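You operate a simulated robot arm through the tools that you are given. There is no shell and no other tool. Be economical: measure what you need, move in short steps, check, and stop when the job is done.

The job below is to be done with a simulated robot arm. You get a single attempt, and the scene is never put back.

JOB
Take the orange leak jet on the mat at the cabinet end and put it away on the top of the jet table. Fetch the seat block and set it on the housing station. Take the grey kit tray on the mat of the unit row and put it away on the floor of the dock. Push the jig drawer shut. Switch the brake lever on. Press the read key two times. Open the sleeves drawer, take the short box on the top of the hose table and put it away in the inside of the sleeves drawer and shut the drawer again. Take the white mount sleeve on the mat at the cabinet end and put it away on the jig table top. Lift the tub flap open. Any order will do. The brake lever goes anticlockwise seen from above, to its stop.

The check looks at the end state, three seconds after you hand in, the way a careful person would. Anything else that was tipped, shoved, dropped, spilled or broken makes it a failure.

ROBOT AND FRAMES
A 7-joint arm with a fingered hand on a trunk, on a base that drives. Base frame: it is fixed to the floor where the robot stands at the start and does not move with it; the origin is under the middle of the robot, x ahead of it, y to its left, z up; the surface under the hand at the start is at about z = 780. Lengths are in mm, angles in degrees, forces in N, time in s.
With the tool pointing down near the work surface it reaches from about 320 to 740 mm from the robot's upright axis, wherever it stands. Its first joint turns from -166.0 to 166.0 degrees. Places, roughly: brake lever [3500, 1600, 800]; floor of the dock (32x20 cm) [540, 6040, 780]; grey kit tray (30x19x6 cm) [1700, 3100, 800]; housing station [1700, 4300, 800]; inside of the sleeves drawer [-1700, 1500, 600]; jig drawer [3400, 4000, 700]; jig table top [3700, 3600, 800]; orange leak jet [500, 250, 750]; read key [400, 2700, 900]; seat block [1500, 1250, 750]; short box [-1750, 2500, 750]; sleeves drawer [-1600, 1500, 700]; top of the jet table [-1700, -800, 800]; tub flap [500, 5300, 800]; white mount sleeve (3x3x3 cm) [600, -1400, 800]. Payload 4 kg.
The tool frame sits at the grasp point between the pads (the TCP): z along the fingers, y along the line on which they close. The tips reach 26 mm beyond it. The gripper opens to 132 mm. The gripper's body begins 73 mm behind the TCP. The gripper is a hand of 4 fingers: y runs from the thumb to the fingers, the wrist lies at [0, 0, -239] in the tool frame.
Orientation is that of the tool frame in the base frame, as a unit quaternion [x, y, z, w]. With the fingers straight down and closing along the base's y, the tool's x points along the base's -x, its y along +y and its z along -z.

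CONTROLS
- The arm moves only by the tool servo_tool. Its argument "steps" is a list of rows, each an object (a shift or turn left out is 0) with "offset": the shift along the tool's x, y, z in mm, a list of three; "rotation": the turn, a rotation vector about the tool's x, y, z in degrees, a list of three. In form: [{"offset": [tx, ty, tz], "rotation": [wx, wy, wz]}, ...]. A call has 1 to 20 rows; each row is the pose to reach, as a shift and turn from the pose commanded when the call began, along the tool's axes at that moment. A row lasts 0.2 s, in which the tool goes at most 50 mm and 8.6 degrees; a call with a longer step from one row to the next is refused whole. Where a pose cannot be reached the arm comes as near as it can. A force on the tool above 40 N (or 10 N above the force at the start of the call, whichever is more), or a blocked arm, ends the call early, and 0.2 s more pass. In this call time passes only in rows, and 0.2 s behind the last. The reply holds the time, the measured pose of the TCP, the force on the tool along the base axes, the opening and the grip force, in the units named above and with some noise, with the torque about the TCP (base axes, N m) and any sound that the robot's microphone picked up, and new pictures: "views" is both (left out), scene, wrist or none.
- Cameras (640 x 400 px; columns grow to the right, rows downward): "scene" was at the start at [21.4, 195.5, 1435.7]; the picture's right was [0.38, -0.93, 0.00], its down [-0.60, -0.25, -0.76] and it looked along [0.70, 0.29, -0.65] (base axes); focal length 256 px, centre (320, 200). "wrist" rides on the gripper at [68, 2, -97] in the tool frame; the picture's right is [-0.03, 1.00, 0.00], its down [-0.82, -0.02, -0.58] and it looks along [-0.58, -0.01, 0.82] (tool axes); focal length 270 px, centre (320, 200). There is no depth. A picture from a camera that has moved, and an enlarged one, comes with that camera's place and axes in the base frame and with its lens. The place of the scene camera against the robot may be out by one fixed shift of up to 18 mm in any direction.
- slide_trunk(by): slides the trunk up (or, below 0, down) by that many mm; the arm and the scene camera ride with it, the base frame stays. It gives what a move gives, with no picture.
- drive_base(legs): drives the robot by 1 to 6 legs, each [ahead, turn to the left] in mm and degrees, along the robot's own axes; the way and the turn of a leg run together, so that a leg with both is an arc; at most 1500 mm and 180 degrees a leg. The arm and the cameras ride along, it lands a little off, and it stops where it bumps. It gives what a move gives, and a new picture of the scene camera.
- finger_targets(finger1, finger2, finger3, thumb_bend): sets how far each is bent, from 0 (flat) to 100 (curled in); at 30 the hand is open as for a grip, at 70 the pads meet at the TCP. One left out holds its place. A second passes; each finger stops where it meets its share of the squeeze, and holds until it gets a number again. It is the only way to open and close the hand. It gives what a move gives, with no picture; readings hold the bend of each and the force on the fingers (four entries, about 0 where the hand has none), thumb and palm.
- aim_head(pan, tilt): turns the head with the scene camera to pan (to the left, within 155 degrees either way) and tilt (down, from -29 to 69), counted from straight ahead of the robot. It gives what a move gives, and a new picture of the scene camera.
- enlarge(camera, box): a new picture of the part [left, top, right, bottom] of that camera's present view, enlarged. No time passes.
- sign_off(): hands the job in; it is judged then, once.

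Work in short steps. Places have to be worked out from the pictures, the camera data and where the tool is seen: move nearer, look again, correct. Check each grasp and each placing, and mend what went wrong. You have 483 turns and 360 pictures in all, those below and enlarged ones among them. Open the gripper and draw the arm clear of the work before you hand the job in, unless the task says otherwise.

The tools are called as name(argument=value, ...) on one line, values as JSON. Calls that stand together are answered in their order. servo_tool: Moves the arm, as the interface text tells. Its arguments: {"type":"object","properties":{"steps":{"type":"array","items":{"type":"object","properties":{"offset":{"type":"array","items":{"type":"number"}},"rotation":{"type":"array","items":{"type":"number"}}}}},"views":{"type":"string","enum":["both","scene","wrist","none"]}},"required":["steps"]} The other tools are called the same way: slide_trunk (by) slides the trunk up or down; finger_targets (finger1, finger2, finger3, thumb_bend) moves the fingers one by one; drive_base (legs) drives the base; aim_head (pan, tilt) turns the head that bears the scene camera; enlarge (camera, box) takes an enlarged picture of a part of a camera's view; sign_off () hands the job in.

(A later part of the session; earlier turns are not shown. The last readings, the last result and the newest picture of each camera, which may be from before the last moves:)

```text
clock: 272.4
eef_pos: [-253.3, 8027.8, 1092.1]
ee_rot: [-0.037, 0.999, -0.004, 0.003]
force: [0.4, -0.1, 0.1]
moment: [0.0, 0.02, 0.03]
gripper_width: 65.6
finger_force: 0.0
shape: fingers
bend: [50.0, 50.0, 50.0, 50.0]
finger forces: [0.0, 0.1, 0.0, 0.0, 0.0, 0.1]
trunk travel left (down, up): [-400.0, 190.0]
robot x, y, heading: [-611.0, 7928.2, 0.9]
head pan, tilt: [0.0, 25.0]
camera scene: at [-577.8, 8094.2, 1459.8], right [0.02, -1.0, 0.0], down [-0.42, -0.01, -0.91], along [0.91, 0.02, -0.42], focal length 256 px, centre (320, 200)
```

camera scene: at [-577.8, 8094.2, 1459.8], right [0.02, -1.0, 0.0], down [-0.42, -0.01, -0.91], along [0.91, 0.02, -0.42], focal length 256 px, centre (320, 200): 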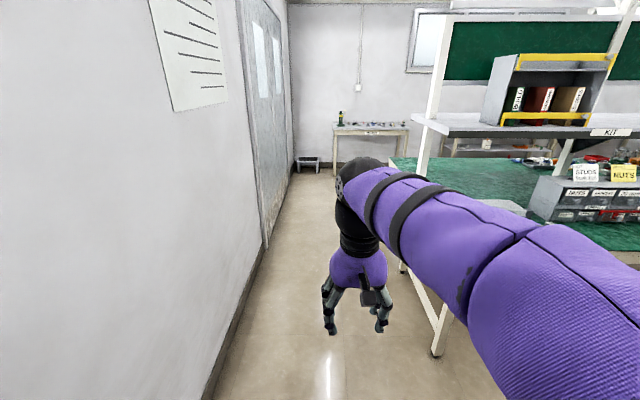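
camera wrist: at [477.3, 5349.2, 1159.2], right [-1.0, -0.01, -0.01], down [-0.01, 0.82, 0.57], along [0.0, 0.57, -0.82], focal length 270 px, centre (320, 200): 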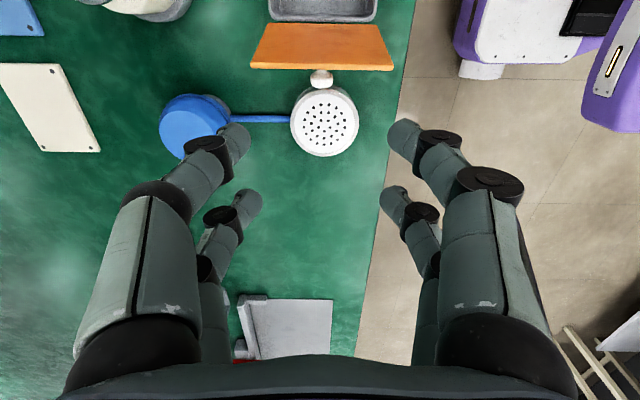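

The way is clear along y ≈ 7950. I drive east past the bench end and turn south into the east aisle.

drive_base(legs=[[1450, 0], [1450, 0], [0, -91]])

aim_head(pan=0, tilt=20)

```text
clock: 290.7
eef_pos: [2389.0, 7655.6, 1092.1]
ee_rot: [0.682, 0.731, -0.006, -0.001]
force: [-0.3, 0.8, 0.1]
moment: [-0.01, -0.03, 0.03]
gripper_width: 65.4
finger_force: 0.1
shape: fingers
bend: [50.0, 50.0, 50.0, 50.0]
finger forces: [0.0, 0.0, 0.0, 0.0, 0.0, 0.0]
trunk travel left (down, up): [-400.0, 190.0]
robot x, y, heading: [2293.7, 8015.6, -88.8]
head pan, tilt: [0.0, 25.0]
camera scene: at [2448.2, 7994.8, 1459.8], right [-1.0, -0.02, 0.0], down [-0.01, 0.42, -0.91], along [0.01, -0.91, -0.42], focal length 256 px, centre (320, 200)
```

scene: 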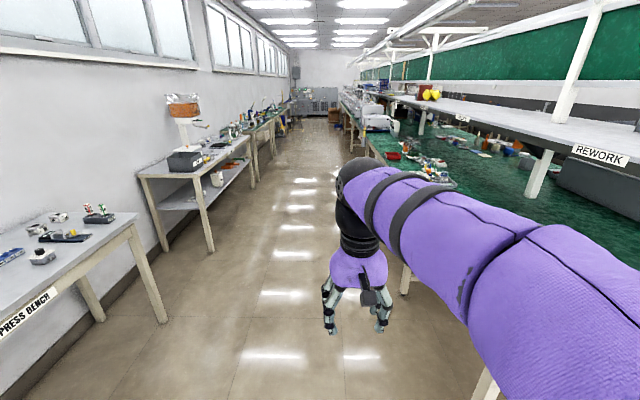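

```text
clock: 291.4
eef_pos: [2388.1, 7656.1, 1090.5]
ee_rot: [0.682, 0.731, -0.005, -0.001]
force: [-0.3, 0.1, 0.5]
moment: [0.02, 0.02, -0.04]
gripper_width: 65.8
finger_force: 0.2
shape: fingers
bend: [50.0, 50.0, 50.0, 50.0]
finger forces: [0.1, 0.1, 0.0, 0.0, 0.1, 0.1]
trunk travel left (down, up): [-400.0, 190.0]
robot x, y, heading: [2290.4, 8012.1, -89.1]
head pan, tilt: [0.0, 20.0]
camera scene: at [2448.2, 7993.8, 1467.8], right [-1.0, -0.02, 0.0], down [-0.01, 0.34, -0.94], along [0.01, -0.94, -0.34], focal length 256 px, centre (320, 200)
```

scene: 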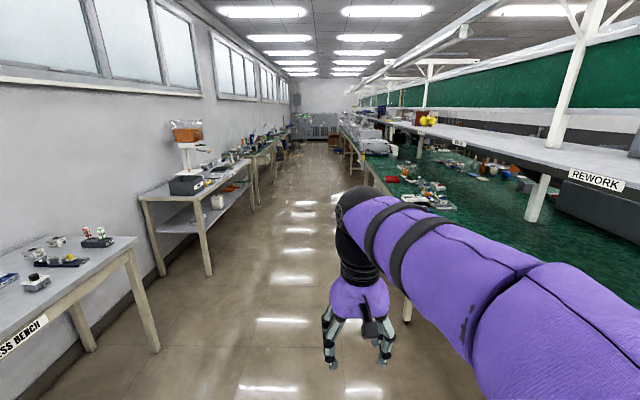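

The bench's east edge may be near x = 2100, so I shift toward the aisle's middle before driving south.

drive_base(legs=[[0, 44], [400, 0], [0, -45], [1500, 0], [1500, 0]])

aim_head(pan=-50, tilt=25)

```text
clock: 312.5
eef_pos: [2690.6, 4357.2, 1091.6]
ee_rot: [0.687, 0.727, -0.006, -0.002]
force: [-0.1, 0.5, 0.7]
moment: [0.02, 0.02, -0.02]
gripper_width: 65.4
finger_force: 0.0
shape: fingers
bend: [50.0, 50.0, 50.0, 50.0]
finger forces: [0.1, 0.1, 0.0, 0.0, 0.0, 0.1]
trunk travel left (down, up): [-400.0, 190.0]
robot x, y, heading: [2601.9, 4716.6, -89.9]
head pan, tilt: [0.0, 20.0]
camera scene: at [2755.6, 4694.7, 1467.9], right [-1.0, 0.0, 0.0], down [0.0, 0.34, -0.94], along [0.0, -0.94, -0.34], focal length 256 px, centre (320, 200)
```

scene: 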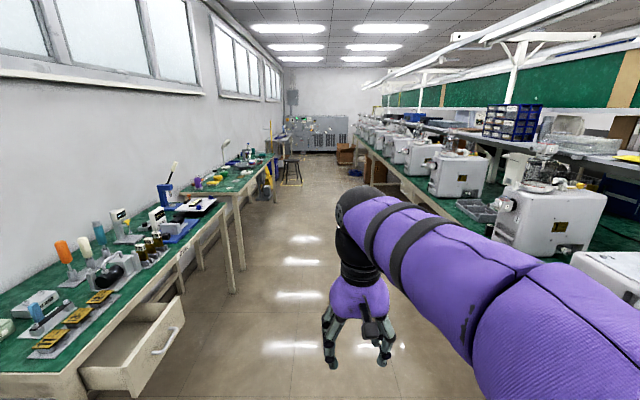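

```text
clock: 313.7
eef_pos: [2690.8, 4357.8, 1091.5]
ee_rot: [0.687, 0.727, -0.005, -0.001]
force: [-0.7, 0.1, 0.2]
moment: [-0.04, 0.0, 0.0]
gripper_width: 65.3
finger_force: 0.0
shape: fingers
bend: [50.0, 50.0, 50.0, 50.0]
finger forces: [0.0, 0.0, 0.0, 0.1, 0.1, 0.0]
trunk travel left (down, up): [-400.0, 190.0]
robot x, y, heading: [2599.2, 4713.9, -89.7]
head pan, tilt: [-50.0, 25.0]
camera scene: at [2685.1, 4728.4, 1459.8], right [-0.64, 0.77, 0.0], down [0.32, 0.27, -0.91], along [-0.69, -0.58, -0.42], focal length 256 px, centre (320, 200)
```

scene: 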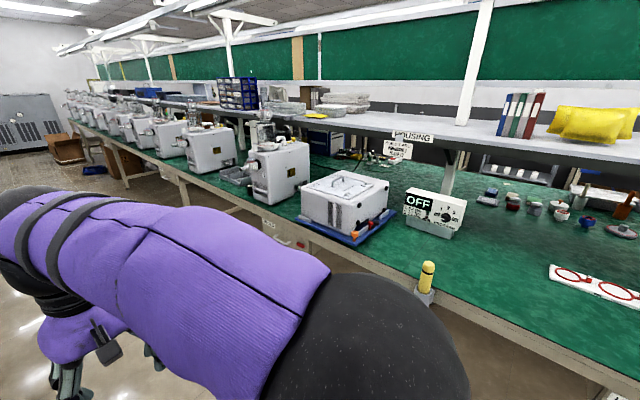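

The jig drawer stands open on the left table near y ≈ 4000. I deal with it now: drive level with it and face it.

drive_base(legs=[[650, 0], [0, 90]])

aim_head(pan=5, tilt=35)

```text
clock: 321.5
eef_pos: [2959.7, 4158.6, 1090.7]
ee_rot: [-0.027, 1.0, -0.004, 0.002]
force: [0.3, 0.0, -0.4]
moment: [-0.01, 0.0, 0.0]
gripper_width: 65.3
finger_force: 0.0
shape: fingers
bend: [50.0, 50.0, 50.0, 50.0]
finger forces: [0.1, 0.0, 0.0, 0.1, 0.1, 0.0]
trunk travel left (down, up): [-400.0, 190.0]
robot x, y, heading: [2601.8, 4069.3, -0.3]
head pan, tilt: [-50.0, 25.0]
camera scene: at [2602.5, 4161.3, 1459.8], right [-0.77, -0.64, 0.0], down [-0.27, 0.32, -0.91], along [0.58, -0.7, -0.42], focal length 256 px, centre (320, 200)
```

scene: 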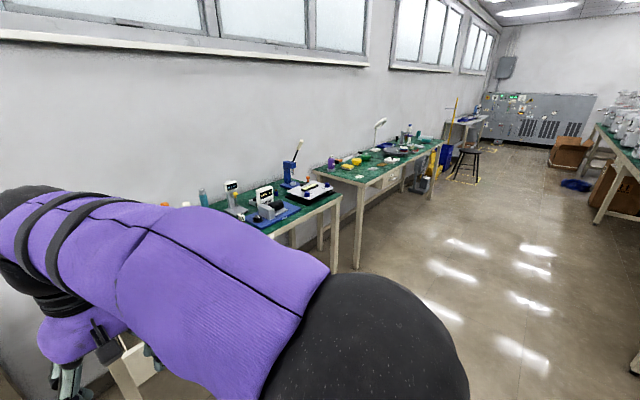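

```text
clock: 322.8
eef_pos: [2958.3, 4158.5, 1091.6]
ee_rot: [-0.027, 1.0, -0.005, 0.002]
force: [-0.7, 0.4, 0.7]
moment: [0.0, 0.02, 0.01]
gripper_width: 65.3
finger_force: 0.0
shape: fingers
bend: [50.0, 50.0, 50.0, 50.0]
finger forces: [0.0, 0.1, 0.1, 0.0, 0.1, 0.1]
trunk travel left (down, up): [-400.0, 190.0]
robot x, y, heading: [2603.2, 4068.6, -0.2]
head pan, tilt: [5.0, 35.0]
camera scene: at [2631.1, 4239.4, 1444.0], right [0.08, -1.0, 0.0], down [-0.57, -0.05, -0.82], along [0.82, 0.07, -0.57], focal length 256 px, centre (320, 200)
```

scene: 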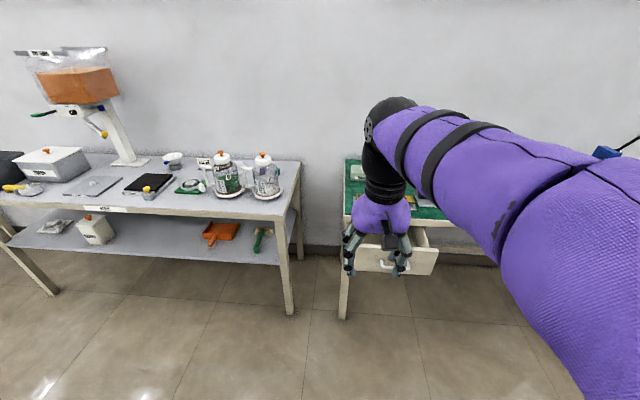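

The drawer face is near x = 3330 with its handle at about (3300, 4045, 688). I close the hand, line up with the handle, lower, and push by driving, as before.

finger_targets(finger1=70, finger2=70, finger3=70, thumb_bend=70)

servo_tool(steps=[{"offset": [0, -40, 15]}, {"offset": [0, -80, 30]}, {"offset": [0, -116, 50]}], views="none")

slide_trunk(by=-350)

servo_tool(steps=[{"offset": [0, 0, 0]}], views="both")

```text
clock: 323.8
eef_pos: [2960.2, 4159.7, 1091.2]
ee_rot: [-0.028, 1.0, -0.004, 0.003]
force: [-0.2, 0.8, 0.5]
moment: [0.02, 0.04, -0.01]
gripper_width: 1.7
finger_force: 0.0
shape: fingers
bend: [70.0, 70.0, 70.0, 70.0]
finger forces: [0.1, 0.0, 0.0, 0.0, 0.0, 0.1]
trunk travel left (down, up): [-400.0, 190.0]
robot x, y, heading: [2600.6, 4069.8, -0.2]
head pan, tilt: [5.0, 35.0]
```

```text
clock: 324.6
eef_pos: [2966.7, 4042.1, 1042.3]
ee_rot: [-0.028, 1.0, -0.004, 0.004]
force: [-0.1, 0.1, 0.1]
moment: [-0.01, 0.04, 0.0]
gripper_width: 1.5
finger_force: 0.0
shape: fingers
bend: [70.0, 70.0, 70.0, 70.0]
finger forces: [0.0, 0.1, 0.0, 0.1, 0.0, 0.1]
trunk travel left (down, up): [-400.0, 190.0]
robot x, y, heading: [2603.6, 4070.3, -0.2]
head pan, tilt: [5.0, 35.0]
```

```text
clock: 328.0
eef_pos: [2965.3, 4043.4, 692.3]
ee_rot: [-0.028, 1.0, -0.004, 0.003]
force: [-0.3, -0.3, 0.9]
moment: [-0.01, 0.02, 0.0]
gripper_width: 1.5
finger_force: 0.1
shape: fingers
bend: [70.0, 70.0, 70.0, 70.0]
finger forces: [0.1, 0.0, 0.1, 0.0, 0.0, 0.0]
trunk travel left (down, up): [-50.0, 540.0]
robot x, y, heading: [2600.3, 4071.2, -0.0]
head pan, tilt: [5.0, 35.0]
```

```text
clock: 328.4
eef_pos: [2966.0, 4043.1, 691.9]
ee_rot: [-0.027, 1.0, -0.005, 0.002]
force: [0.1, 0.4, 0.4]
moment: [0.02, -0.03, 0.02]
gripper_width: 1.5
finger_force: 0.0
shape: fingers
bend: [70.0, 70.0, 70.0, 70.0]
finger forces: [0.1, 0.1, 0.1, 0.0, 0.0, 0.0]
trunk travel left (down, up): [-50.0, 540.0]
robot x, y, heading: [2601.2, 4072.3, -0.3]
head pan, tilt: [5.0, 35.0]
camera scene: at [2631.1, 4239.4, 1094.0], right [0.09, -1.0, 0.0], down [-0.57, -0.05, -0.82], along [0.82, 0.07, -0.57], focal length 256 px, centre (320, 200)
camera wrist: at [2897.4, 4041.7, 787.6], right [-0.03, 1.0, -0.01], down [0.81, 0.03, 0.58], along [0.58, 0.01, -0.81], focal length 270 px, centre (320, 200)
```

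scene: 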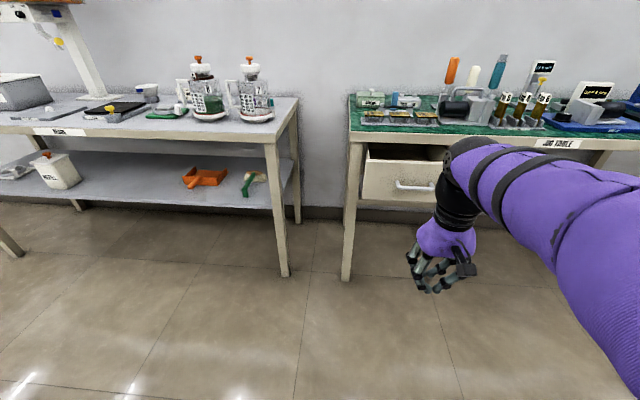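
wrist: 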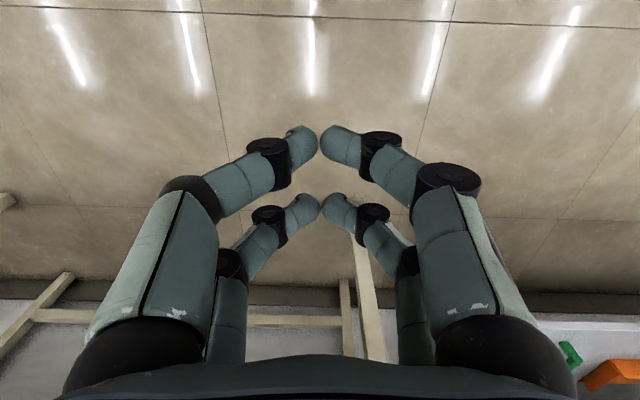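

The handle's left end is at y ≈ 4046, so its centre is about 3998. I shift right 45 mm and then push by driving.

servo_tool(steps=[{"offset": [0, -45, 0]}], views="none")

drive_base(legs=[[290, 0]])

enlarge(camera="wrist", box=[0, 0, 640, 400])

```text
clock: 328.8
eef_pos: [2968.7, 3997.2, 693.1]
ee_rot: [-0.026, 1.0, -0.004, 0.003]
force: [-0.5, 0.2, -0.8]
moment: [-0.03, -0.01, -0.02]
gripper_width: 1.2
finger_force: 0.0
shape: fingers
bend: [70.0, 70.0, 70.0, 70.0]
finger forces: [0.0, 0.0, 0.0, 0.0, 0.0, 0.0]
trunk travel left (down, up): [-50.0, 540.0]
robot x, y, heading: [2601.5, 4067.8, -0.2]
head pan, tilt: [5.0, 35.0]
```

```text
clock: 330.8
eef_pos: [3258.7, 3997.1, 691.6]
ee_rot: [-0.026, 1.0, -0.004, 0.003]
force: [-0.1, 0.3, 0.3]
moment: [0.01, 0.0, -0.02]
gripper_width: 1.3
finger_force: 0.0
shape: fingers
bend: [70.0, 70.0, 70.0, 70.0]
finger forces: [0.0, 0.0, 0.0, 0.0, 0.0, 0.1]
trunk travel left (down, up): [-50.0, 540.0]
robot x, y, heading: [2888.4, 4067.1, -0.3]
head pan, tilt: [5.0, 35.0]
camera scene: at [2921.3, 4238.6, 1094.0], right [0.08, -1.0, 0.0], down [-0.57, -0.05, -0.82], along [0.82, 0.07, -0.57], focal length 256 px, centre (320, 200)
```

scene: 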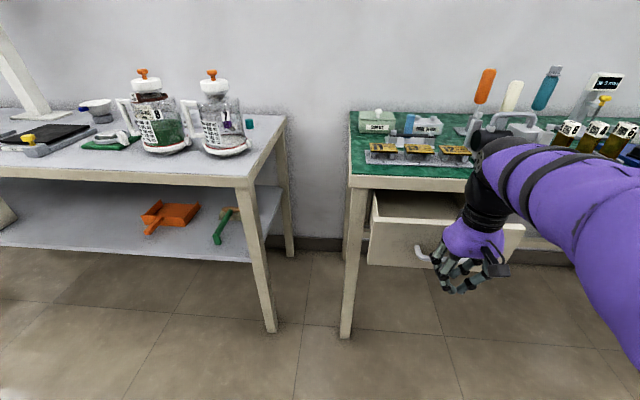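

```text
1.00 times, centred on (320, 200) of wrist (not enlarged: the box is as wide or as high as the picture)
camera zoom: at [3189.6, 3995.1, 787.6], right [-0.03, 1.0, -0.01], down [0.81, 0.03, 0.58], along [0.58, 0.01, -0.81], focal length 270 px, centre (320, 200)
```

zoom: 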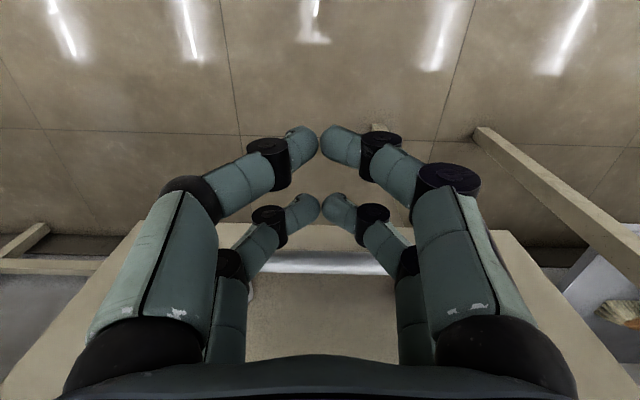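

The handle is centred right ahead of the fingers. I keep pushing until the stop.

drive_base(legs=[[130, 0]])

drive_base(legs=[[100, 0]])

```text
clock: 332.1
eef_pos: [3388.0, 3995.2, 692.1]
ee_rot: [-0.027, 1.0, -0.005, 0.004]
force: [0.8, -0.2, 0.9]
moment: [0.02, -0.04, -0.02]
gripper_width: 1.3
finger_force: 0.0
shape: fingers
bend: [70.0, 70.0, 70.0, 70.0]
finger forces: [0.0, 0.0, 0.0, 0.1, 0.0, 0.0]
trunk travel left (down, up): [-50.0, 540.0]
robot x, y, heading: [3019.7, 4068.8, -0.1]
head pan, tilt: [5.0, 35.0]
camera scene: at [3050.7, 4238.1, 1094.0], right [0.08, -1.0, 0.0], down [-0.57, -0.05, -0.82], along [0.82, 0.07, -0.57], focal length 256 px, centre (320, 200)
```

scene: 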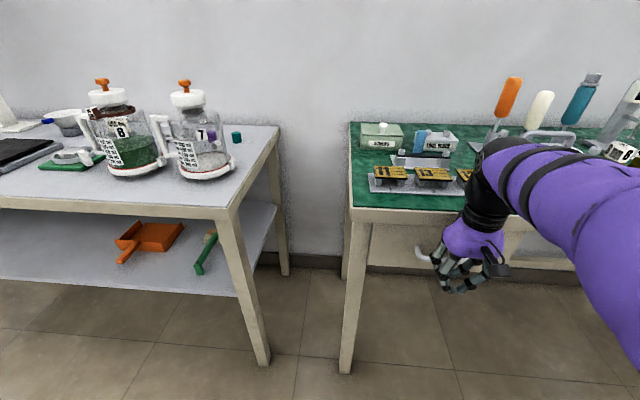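

```text
clock: 332.9
eef_pos: [3396.3, 3995.1, 690.6]
ee_rot: [-0.022, 1.0, -0.004, -0.01]
force: [-9.1, 0.6, 5.6]
moment: [-0.11, -0.17, -0.23]
gripper_width: 1.1
finger_force: 5.1
shape: fingers
bend: [70.0, 70.0, 71.0, 70.0]
finger forces: [0.1, 0.2, 9.5, 0.1, 0.0, 0.1]
trunk travel left (down, up): [-50.0, 540.0]
robot x, y, heading: [3038.8, 4067.6, -0.4]
head pan, tilt: [5.0, 35.0]
stopped in leg 1: the force on the tool passed its limit at 71 N (the readings are from after the stop); the commanded pose is now the measured one
camera scene: at [3067.7, 4238.1, 1094.0], right [0.08, -1.0, 0.0], down [-0.57, -0.05, -0.82], along [0.82, 0.07, -0.57], focal length 256 px, centre (320, 200)
```

scene: 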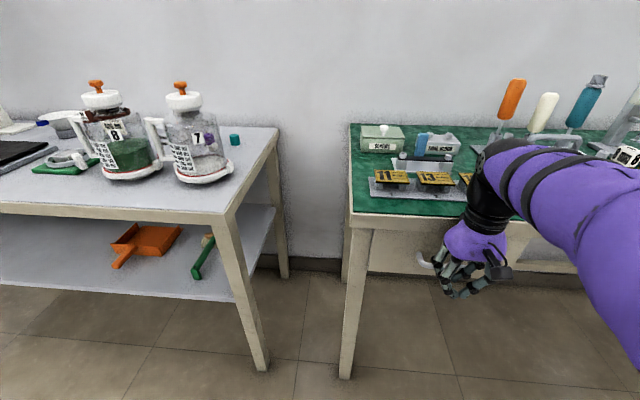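

drive_base(legs=[[-420, 0]])

slide_trunk(by=350)

aim_head(pan=-10, tilt=30)

```text
clock: 335.5
eef_pos: [2975.0, 3996.4, 691.1]
ee_rot: [-0.023, 1.0, -0.003, -0.011]
force: [0.7, 0.5, -0.2]
moment: [0.05, 0.0, 0.0]
gripper_width: 1.2
finger_force: 0.1
shape: fingers
bend: [70.0, 70.0, 70.0, 70.0]
finger forces: [0.1, 0.0, 0.0, 0.1, 0.0, 0.0]
trunk travel left (down, up): [-50.0, 540.0]
robot x, y, heading: [2615.9, 4070.2, 0.1]
head pan, tilt: [5.0, 35.0]
camera scene: at [2647.2, 4239.6, 1094.0], right [0.08, -1.0, 0.0], down [-0.57, -0.05, -0.82], along [0.82, 0.07, -0.57], focal length 256 px, centre (320, 200)
```

scene: 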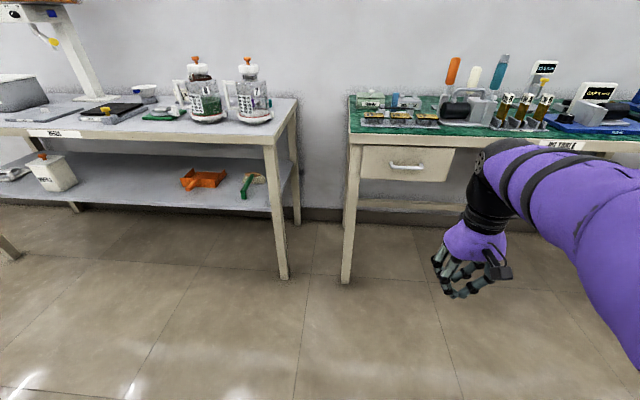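

```text
clock: 338.9
eef_pos: [2976.1, 3995.6, 1040.4]
ee_rot: [-0.023, 1.0, -0.003, -0.011]
force: [0.5, 1.6, -0.5]
moment: [0.01, 0.0, 0.01]
gripper_width: 1.3
finger_force: 0.1
shape: fingers
bend: [70.0, 70.0, 70.0, 70.0]
finger forces: [0.0, 0.0, 0.0, 0.1, 0.0, 0.0]
trunk travel left (down, up): [-400.0, 190.0]
robot x, y, heading: [2617.8, 4066.3, -0.3]
head pan, tilt: [5.0, 35.0]
```

```text
clock: 339.7
eef_pos: [2976.5, 3996.8, 1041.0]
ee_rot: [-0.023, 1.0, -0.003, -0.01]
force: [0.0, 0.6, 0.1]
moment: [-0.01, -0.03, -0.03]
gripper_width: 1.2
finger_force: 0.1
shape: fingers
bend: [70.0, 70.0, 70.0, 70.0]
finger forces: [0.0, 0.0, 0.0, 0.1, 0.0, 0.1]
trunk travel left (down, up): [-400.0, 190.0]
robot x, y, heading: [2620.3, 4068.3, -0.0]
head pan, tilt: [-10.0, 30.0]
camera scene: at [2648.5, 4216.2, 1451.8], right [-0.18, -0.98, 0.0], down [-0.49, 0.09, -0.87], along [0.85, -0.15, -0.5], focal length 256 px, centre (320, 200)
```

scene: 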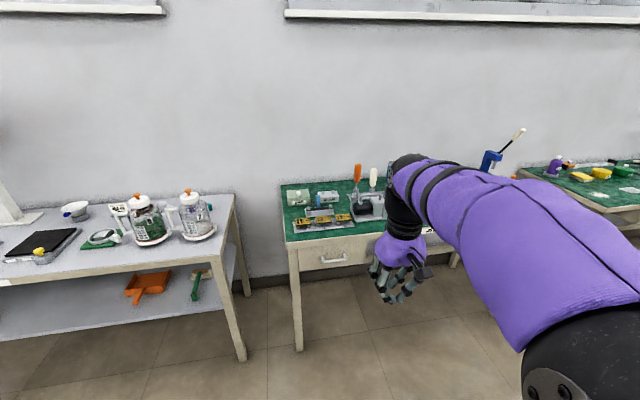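

The jig drawer is shut flush. Next the brake lever at (3500, 1600): I drive down the aisle and face it.

drive_base(legs=[[0, -90], [1200, 0], [1200, 0], [0, 90]])

aim_head(pan=0, tilt=30)

```text
clock: 359.9
eef_pos: [2965.9, 1595.6, 1040.8]
ee_rot: [-0.024, 1.0, -0.002, -0.011]
force: [-0.5, 0.5, 0.4]
moment: [0.01, 0.0, 0.02]
gripper_width: 1.2
finger_force: 0.0
shape: fingers
bend: [70.0, 70.0, 70.0, 70.0]
finger forces: [0.1, 0.0, 0.0, 0.0, 0.1, 0.0]
trunk travel left (down, up): [-400.0, 190.0]
robot x, y, heading: [2602.0, 1667.5, 0.4]
head pan, tilt: [-10.0, 30.0]
camera scene: at [2636.0, 1814.3, 1451.8], right [-0.17, -0.99, 0.0], down [-0.49, 0.09, -0.87], along [0.85, -0.15, -0.5], focal length 256 px, centre (320, 200)
```

scene: 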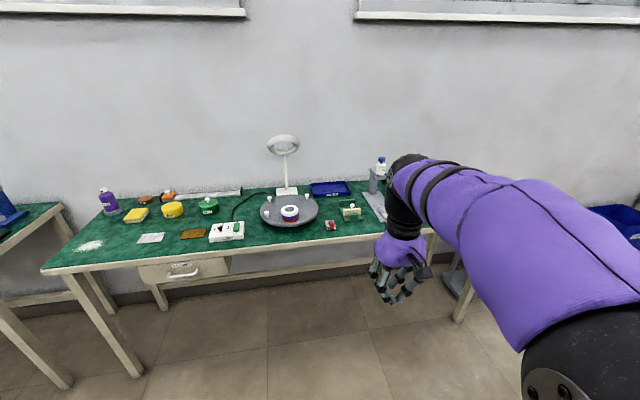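

```text
clock: 360.6
eef_pos: [2965.3, 1595.9, 1041.0]
ee_rot: [-0.023, 1.0, -0.003, -0.01]
force: [0.5, -0.5, 0.2]
moment: [0.01, 0.02, 0.01]
gripper_width: 1.4
finger_force: 0.1
shape: fingers
bend: [70.0, 70.0, 70.0, 70.0]
finger forces: [0.0, 0.0, 0.0, 0.1, 0.0, 0.1]
trunk travel left (down, up): [-400.0, 190.0]
robot x, y, heading: [2605.2, 1666.5, 0.0]
head pan, tilt: [0.0, 30.0]
camera scene: at [2637.3, 1830.0, 1451.8], right [0.0, -1.0, 0.0], down [-0.5, 0.0, -0.87], along [0.87, 0.0, -0.5], focal length 256 px, centre (320, 200)
```

scene: 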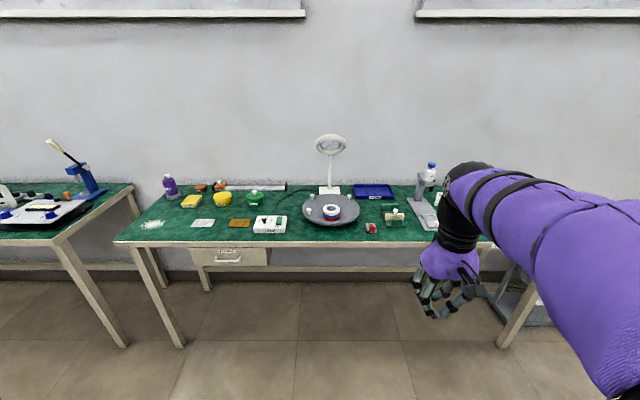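

enlarge(camera="scene", box=[180, 170, 450, 280])

enlarge(camera="scene", box=[290, 180, 420, 250])

```text
2.37 times, centred on (315, 225) of scene
camera zoom: at [2637.3, 1830.0, 1451.8], right [0.0, -1.0, 0.0], down [-0.5, 0.0, -0.87], along [0.87, 0.0, -0.5], focal length 607 px, centre (332, 141)
```

zoom: 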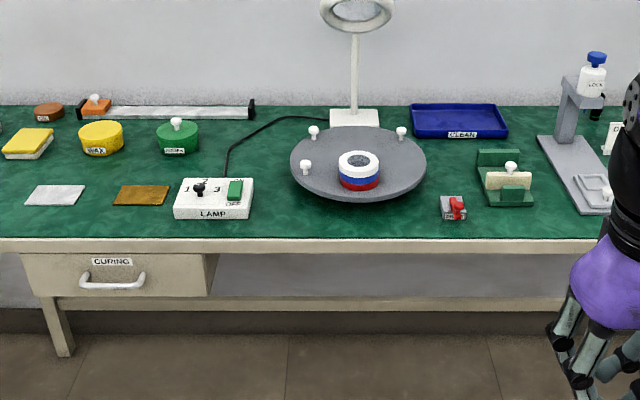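

```text
4.92 times, centred on (355, 215) of scene
camera zoom: at [2637.3, 1830.0, 1451.8], right [0.0, -1.0, 0.0], down [-0.5, 0.0, -0.87], along [0.87, 0.0, -0.5], focal length 1260 px, centre (148, 126)
```

zoom: 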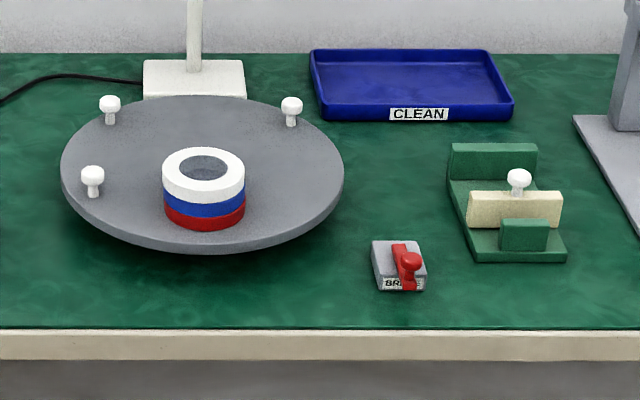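

The BRAKE lever is a small red lever on a grey block near (3510, 1600). I drive closer and look with the wrist camera.

drive_base(legs=[[420, 0]])

enlarge(camera="wrist", box=[0, 0, 640, 400])

aim_head(pan=0, tilt=45)

```text
clock: 363.2
eef_pos: [3383.6, 1594.1, 1041.2]
ee_rot: [-0.023, 1.0, -0.002, -0.01]
force: [-0.1, 0.0, -0.5]
moment: [0.0, 0.01, -0.01]
gripper_width: 1.3
finger_force: 0.1
shape: fingers
bend: [70.0, 70.0, 70.0, 70.0]
finger forces: [0.1, 0.1, 0.0, 0.0, 0.1, 0.1]
trunk travel left (down, up): [-400.0, 190.0]
robot x, y, heading: [3023.0, 1669.1, -0.2]
head pan, tilt: [0.0, 30.0]
camera scene: at [3057.3, 1829.9, 1451.8], right [0.0, -1.0, 0.0], down [-0.5, 0.0, -0.87], along [0.87, 0.0, -0.5], focal length 256 px, centre (320, 200)
```

scene: 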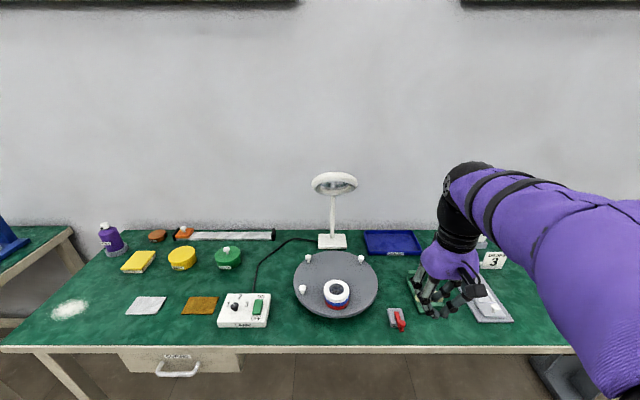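

```text
1.00 times, centred on (320, 200) of wrist (not enlarged: the box is as wide or as high as the picture)
camera zoom: at [3318.2, 1593.8, 1138.0], right [-0.02, 1.0, -0.01], down [0.83, 0.02, 0.56], along [0.56, 0.01, -0.83], focal length 270 px, centre (320, 200)
```

zoom: 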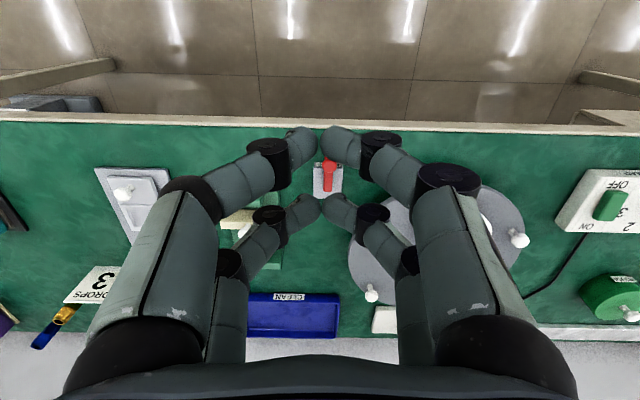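

```text
clock: 364.0
eef_pos: [3383.8, 1594.5, 1039.8]
ee_rot: [-0.023, 1.0, -0.002, -0.011]
force: [-0.4, 0.1, -0.3]
moment: [-0.01, 0.03, -0.04]
gripper_width: 1.1
finger_force: 0.1
shape: fingers
bend: [70.0, 70.0, 70.0, 70.0]
finger forces: [0.0, 0.0, 0.1, 0.0, 0.0, 0.0]
trunk travel left (down, up): [-400.0, 190.0]
robot x, y, heading: [3023.1, 1664.9, -0.2]
head pan, tilt: [0.0, 45.0]
camera scene: at [3048.2, 1829.9, 1429.2], right [0.0, -1.0, 0.0], down [-0.71, 0.0, -0.71], along [0.71, 0.0, -0.71], focal length 256 px, centre (320, 200)
```

scene: 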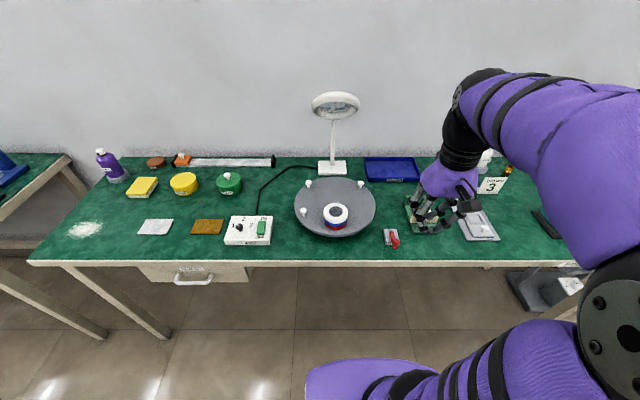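

enlarge(camera="wrist", box=[290, 140, 370, 210])

enlarge(camera="scene", box=[370, 215, 420, 255])

```text
5.71 times, centred on (330, 175) of wrist
camera zoom: at [3318.2, 1593.8, 1138.0], right [-0.02, 1.0, -0.01], down [0.83, 0.02, 0.56], along [0.56, 0.01, -0.83], focal length 1544 px, centre (263, 343)
```

zoom: 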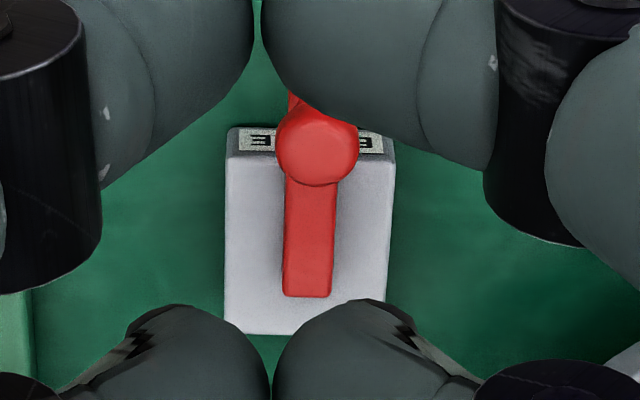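

```text
10.00 times, centred on (395, 235) of scene
camera zoom: at [3048.2, 1829.9, 1429.2], right [0.0, -1.0, 0.0], down [-0.71, 0.0, -0.71], along [0.71, 0.0, -0.71], focal length 2560 px, centre (-430, -150)
```

zoom: 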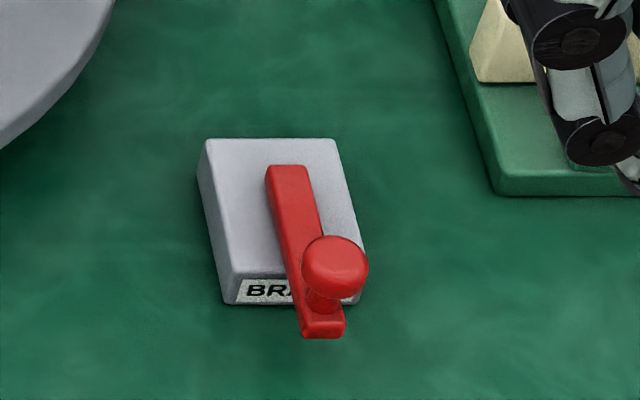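

The lever's pivot is at about (3515, 1608); the knob end at (3470, 1608) points toward me, so anticlockwise pushes the knob to my right (-y). I bring the closed fingers to the left of the knob.

servo_tool(steps=[{"offset": [-14, 12, 25]}, {"offset": [-28, 25, 50]}, {"offset": [-45, 37, 75]}, {"offset": [-60, 49, 100]}, {"offset": [-70, 49, 125]}], views="both")

enlarge(camera="scene", box=[330, 170, 450, 270])

```text
clock: 365.2
eef_pos: [3449.3, 1647.0, 913.0]
ee_rot: [-0.023, 1.0, -0.003, -0.01]
force: [0.2, -1.2, -0.3]
moment: [0.0, -0.01, 0.01]
gripper_width: 1.3
finger_force: 0.1
shape: fingers
bend: [70.0, 70.0, 70.0, 70.0]
finger forces: [0.0, 0.1, 0.0, 0.0, 0.1, 0.0]
trunk travel left (down, up): [-400.0, 190.0]
robot x, y, heading: [3028.5, 1667.4, -0.1]
head pan, tilt: [0.0, 45.0]
camera scene: at [3048.2, 1830.0, 1429.2], right [0.0, -1.0, 0.0], down [-0.71, 0.0, -0.71], along [0.71, 0.0, -0.71], focal length 256 px, centre (320, 200)
camera wrist: at [3383.4, 1646.4, 1010.5], right [-0.02, 1.0, -0.01], down [0.83, 0.02, 0.56], along [0.56, 0.01, -0.83], focal length 270 px, centre (320, 200)
```

scene: 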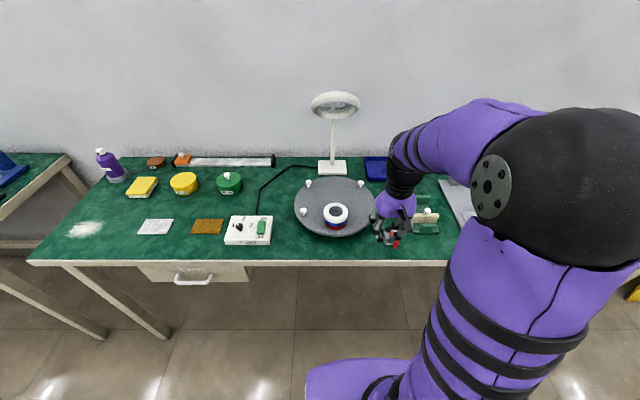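
wrist: 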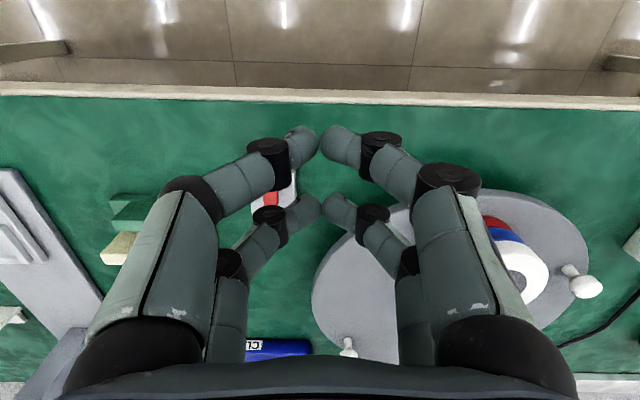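

```text
4.00 times, centred on (390, 220) of scene
camera zoom: at [3048.2, 1830.0, 1429.2], right [0.0, -1.0, 0.0], down [-0.71, 0.0, -0.71], along [0.71, 0.0, -0.71], focal length 1024 px, centre (40, 120)
```

zoom: 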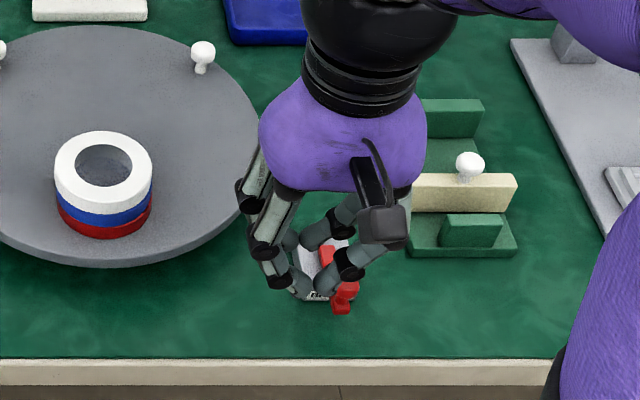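

Nothing is in the way. I lower the fingertips to the knob's height, about 40 mm left of it, and check from the head camera.

servo_tool(steps=[{"offset": [0, 0, 25]}, {"offset": [0, 0, 50]}, {"offset": [0, 0, 58]}], views="wrist")

enlarge(camera="scene", box=[360, 200, 430, 260])

```text
clock: 366.0
eef_pos: [3447.7, 1647.0, 854.1]
ee_rot: [-0.024, 1.0, -0.003, -0.01]
force: [0.5, 1.6, 1.3]
moment: [0.01, 0.03, 0.01]
gripper_width: 1.2
finger_force: 0.6
shape: fingers
bend: [70.0, 70.0, 70.0, 70.0]
finger forces: [0.1, 0.0, 0.8, 0.0, 0.0, 0.0]
trunk travel left (down, up): [-400.0, 190.0]
robot x, y, heading: [3022.5, 1664.2, 0.0]
head pan, tilt: [0.0, 45.0]
camera wrist: at [3382.2, 1645.6, 952.5], right [-0.02, 1.0, -0.01], down [0.83, 0.02, 0.56], along [0.56, 0.01, -0.83], focal length 270 px, centre (320, 200)
```

wrist: 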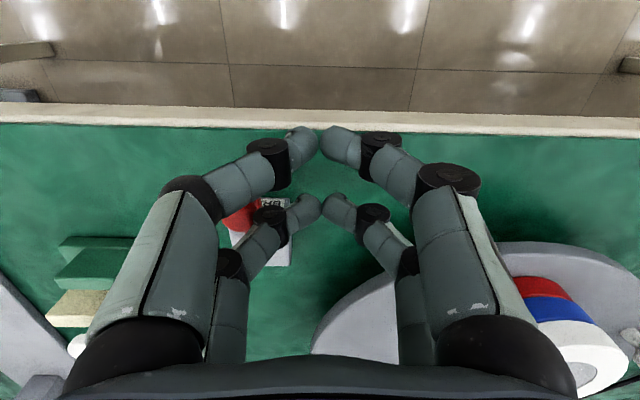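

```text
6.67 times, centred on (395, 230) of scene
camera zoom: at [3048.3, 1830.0, 1429.2], right [0.0, -1.0, 0.0], down [-0.71, 0.0, -0.71], along [0.71, 0.0, -0.71], focal length 1707 px, centre (-180, 0)
```

zoom: 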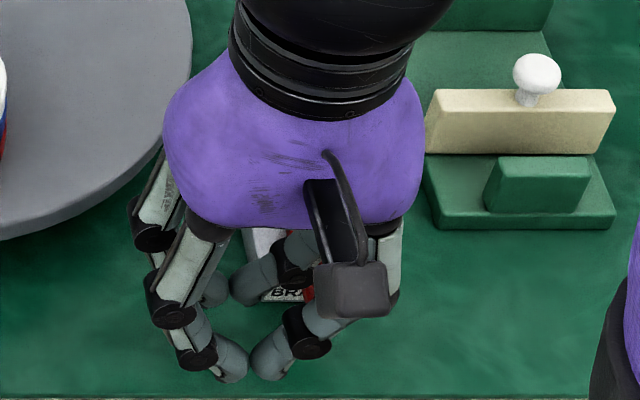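

The knob is at about (3477, 1602). I push to the right along the arc, first about 30°.

servo_tool(steps=[{"offset": [-5, -12, 0]}, {"offset": [-5, -23, 0]}, {"offset": [-3, -36, 0]}, {"offset": [0, -48, 0]}], views="both")

enlarge(camera="scene", box=[360, 200, 430, 260])

```text
clock: 367.0
eef_pos: [3450.3, 1596.7, 855.7]
ee_rot: [-0.023, 1.0, -0.003, -0.011]
force: [-1.2, 0.1, -0.1]
moment: [-0.02, 0.01, -0.01]
gripper_width: 1.1
finger_force: 0.5
shape: fingers
bend: [70.0, 70.0, 70.0, 70.0]
finger forces: [0.1, 0.0, 0.6, 0.0, 0.1, 0.0]
trunk travel left (down, up): [-400.0, 190.0]
robot x, y, heading: [3027.3, 1667.4, -0.1]
head pan, tilt: [0.0, 45.0]
camera scene: at [3048.2, 1830.0, 1429.2], right [0.0, -1.0, 0.0], down [-0.71, 0.0, -0.71], along [0.71, 0.0, -0.71], focal length 256 px, centre (320, 200)
camera wrist: at [3384.6, 1596.7, 953.7], right [-0.02, 1.0, -0.01], down [0.83, 0.02, 0.56], along [0.56, 0.01, -0.83], focal length 270 px, centre (320, 200)
```

scene: 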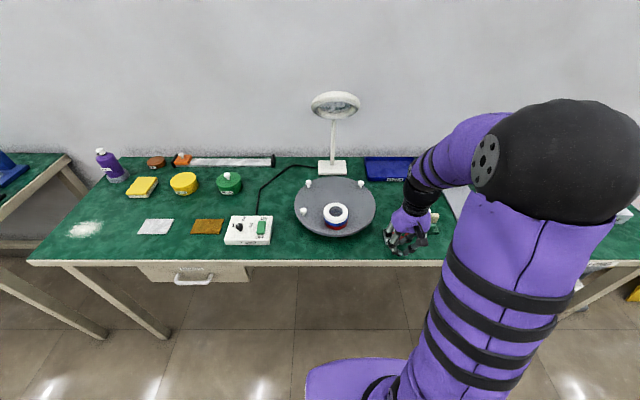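
wrist: 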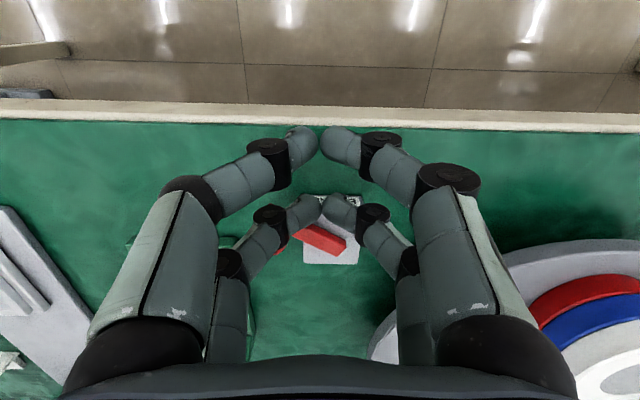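

```text
6.67 times, centred on (395, 230) of scene
camera zoom: at [3048.2, 1830.0, 1429.2], right [0.0, -1.0, 0.0], down [-0.71, 0.0, -0.71], along [0.71, 0.0, -0.71], focal length 1707 px, centre (-180, 0)
```

zoom: 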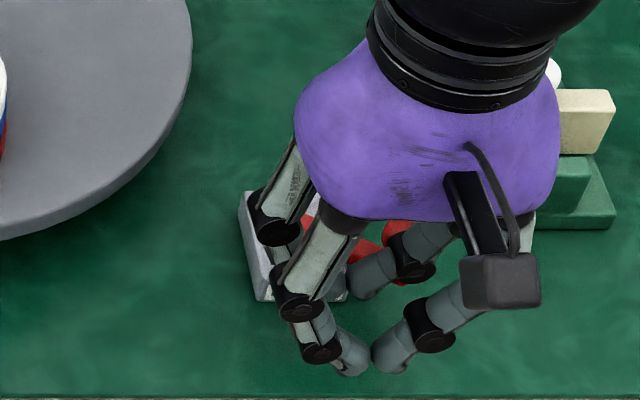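

The lever has swung well over halfway. I continue along the arc until it meets its stop.

servo_tool(steps=[{"offset": [-3, -10, 0]}, {"offset": [-8, -18, 0]}, {"offset": [-14, -24, 0]}], views="both")

enlarge(camera="wrist", box=[230, 170, 430, 290])

```text
clock: 367.9
eef_pos: [3455.7, 1576.1, 853.4]
ee_rot: [-0.024, 0.999, 0.001, -0.022]
force: [-14.1, 3.8, 1.8]
moment: [0.04, 0.08, 0.01]
gripper_width: 1.1
finger_force: 7.7
shape: fingers
bend: [70.0, 67.0, 72.0, 70.0]
finger forces: [0.0, 0.0, 15.2, 0.1, 0.1, 0.1]
trunk travel left (down, up): [-400.0, 190.0]
robot x, y, heading: [3024.1, 1665.0, 0.1]
head pan, tilt: [0.0, 45.0]
stopped in row 3: the force on the tool passed its limit at 41 N (the readings are from after the stop); the commanded pose is now the measured one
camera scene: at [3045.7, 1830.3, 1429.3], right [0.0, -1.0, 0.0], down [-0.71, 0.0, -0.71], along [0.71, 0.0, -0.71], focal length 256 px, centre (320, 200)
camera wrist: at [3391.8, 1575.2, 952.8], right [-0.02, 1.0, 0.0], down [0.84, 0.02, 0.54], along [0.54, 0.01, -0.84], focal length 270 px, centre (320, 200)
```

scene: 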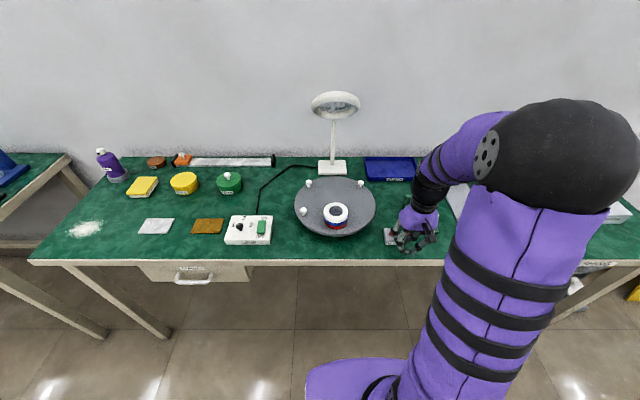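
wrist: 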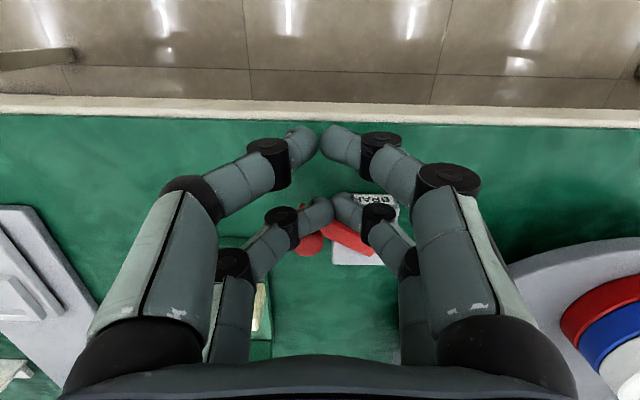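

```text
3.20 times, centred on (330, 230) of wrist
camera zoom: at [3391.8, 1575.2, 952.8], right [-0.02, 1.0, 0.0], down [0.84, 0.02, 0.54], along [0.54, 0.01, -0.84], focal length 865 px, centre (288, 104)
```

zoom: 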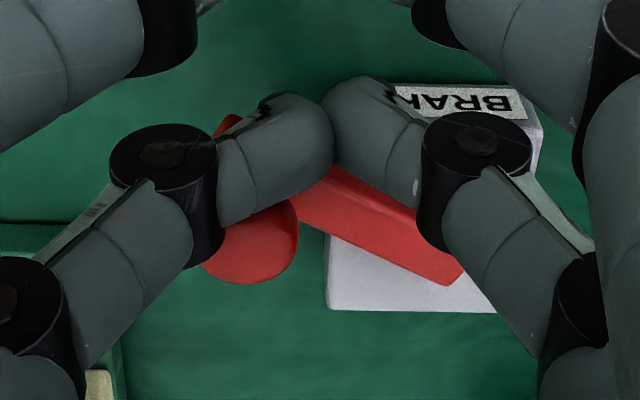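

The lever resists at about 50–55° of turn; it may be at its stop. I retreat upward to view it freely.

servo_tool(steps=[{"offset": [15, 10, -5]}, {"offset": [15, 10, -45]}, {"offset": [20, 10, -90]}, {"offset": [40, 30, -120]}, {"offset": [60, 60, -140]}], views="both")

enlarge(camera="scene", box=[370, 215, 420, 255])

enlarge(camera="wrist", box=[230, 130, 390, 260])

```text
clock: 369.1
eef_pos: [3400.2, 1632.5, 997.2]
ee_rot: [-0.023, 1.0, -0.001, -0.019]
force: [0.1, 0.4, 0.6]
moment: [-0.02, 0.0, 0.03]
gripper_width: 1.3
finger_force: 0.0
shape: fingers
bend: [70.0, 70.0, 70.0, 70.0]
finger forces: [0.1, 0.0, 0.0, 0.1, 0.1, 0.0]
trunk travel left (down, up): [-400.0, 190.0]
robot x, y, heading: [3023.4, 1668.1, 0.1]
head pan, tilt: [0.0, 45.0]
camera scene: at [3047.5, 1829.8, 1429.2], right [0.0, -1.0, 0.0], down [-0.71, 0.0, -0.71], along [0.71, 0.0, -0.71], focal length 256 px, centre (320, 200)
camera wrist: at [3336.1, 1632.4, 1095.2], right [-0.02, 1.0, 0.0], down [0.84, 0.02, 0.55], along [0.55, 0.01, -0.84], focal length 270 px, centre (320, 200)
```

scene: 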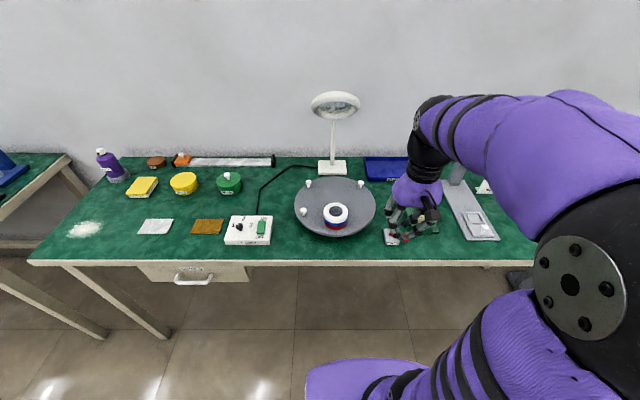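
wrist: 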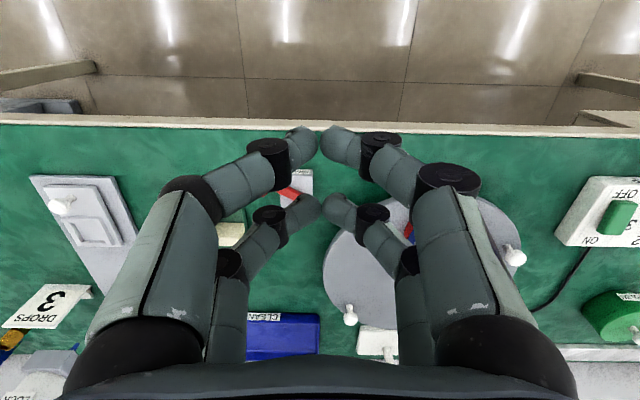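

```text
10.00 times, centred on (395, 235) of scene
camera zoom: at [3047.5, 1829.8, 1429.2], right [0.0, -1.0, 0.0], down [-0.71, 0.0, -0.71], along [0.71, 0.0, -0.71], focal length 2560 px, centre (-430, -150)
```

zoom: 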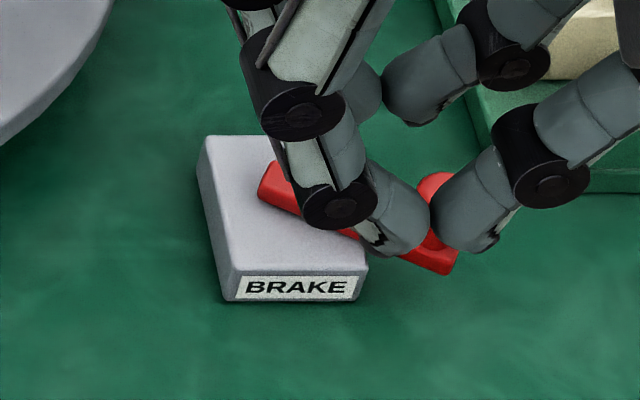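

```text
3.08 times, centred on (310, 195) of wrist
camera zoom: at [3336.1, 1632.4, 1095.2], right [-0.02, 1.0, 0.0], down [0.84, 0.02, 0.55], along [0.55, 0.01, -0.84], focal length 832 px, centre (351, 215)
```

zoom: 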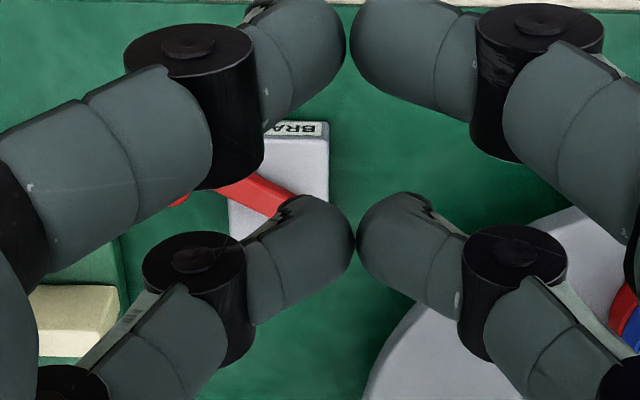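

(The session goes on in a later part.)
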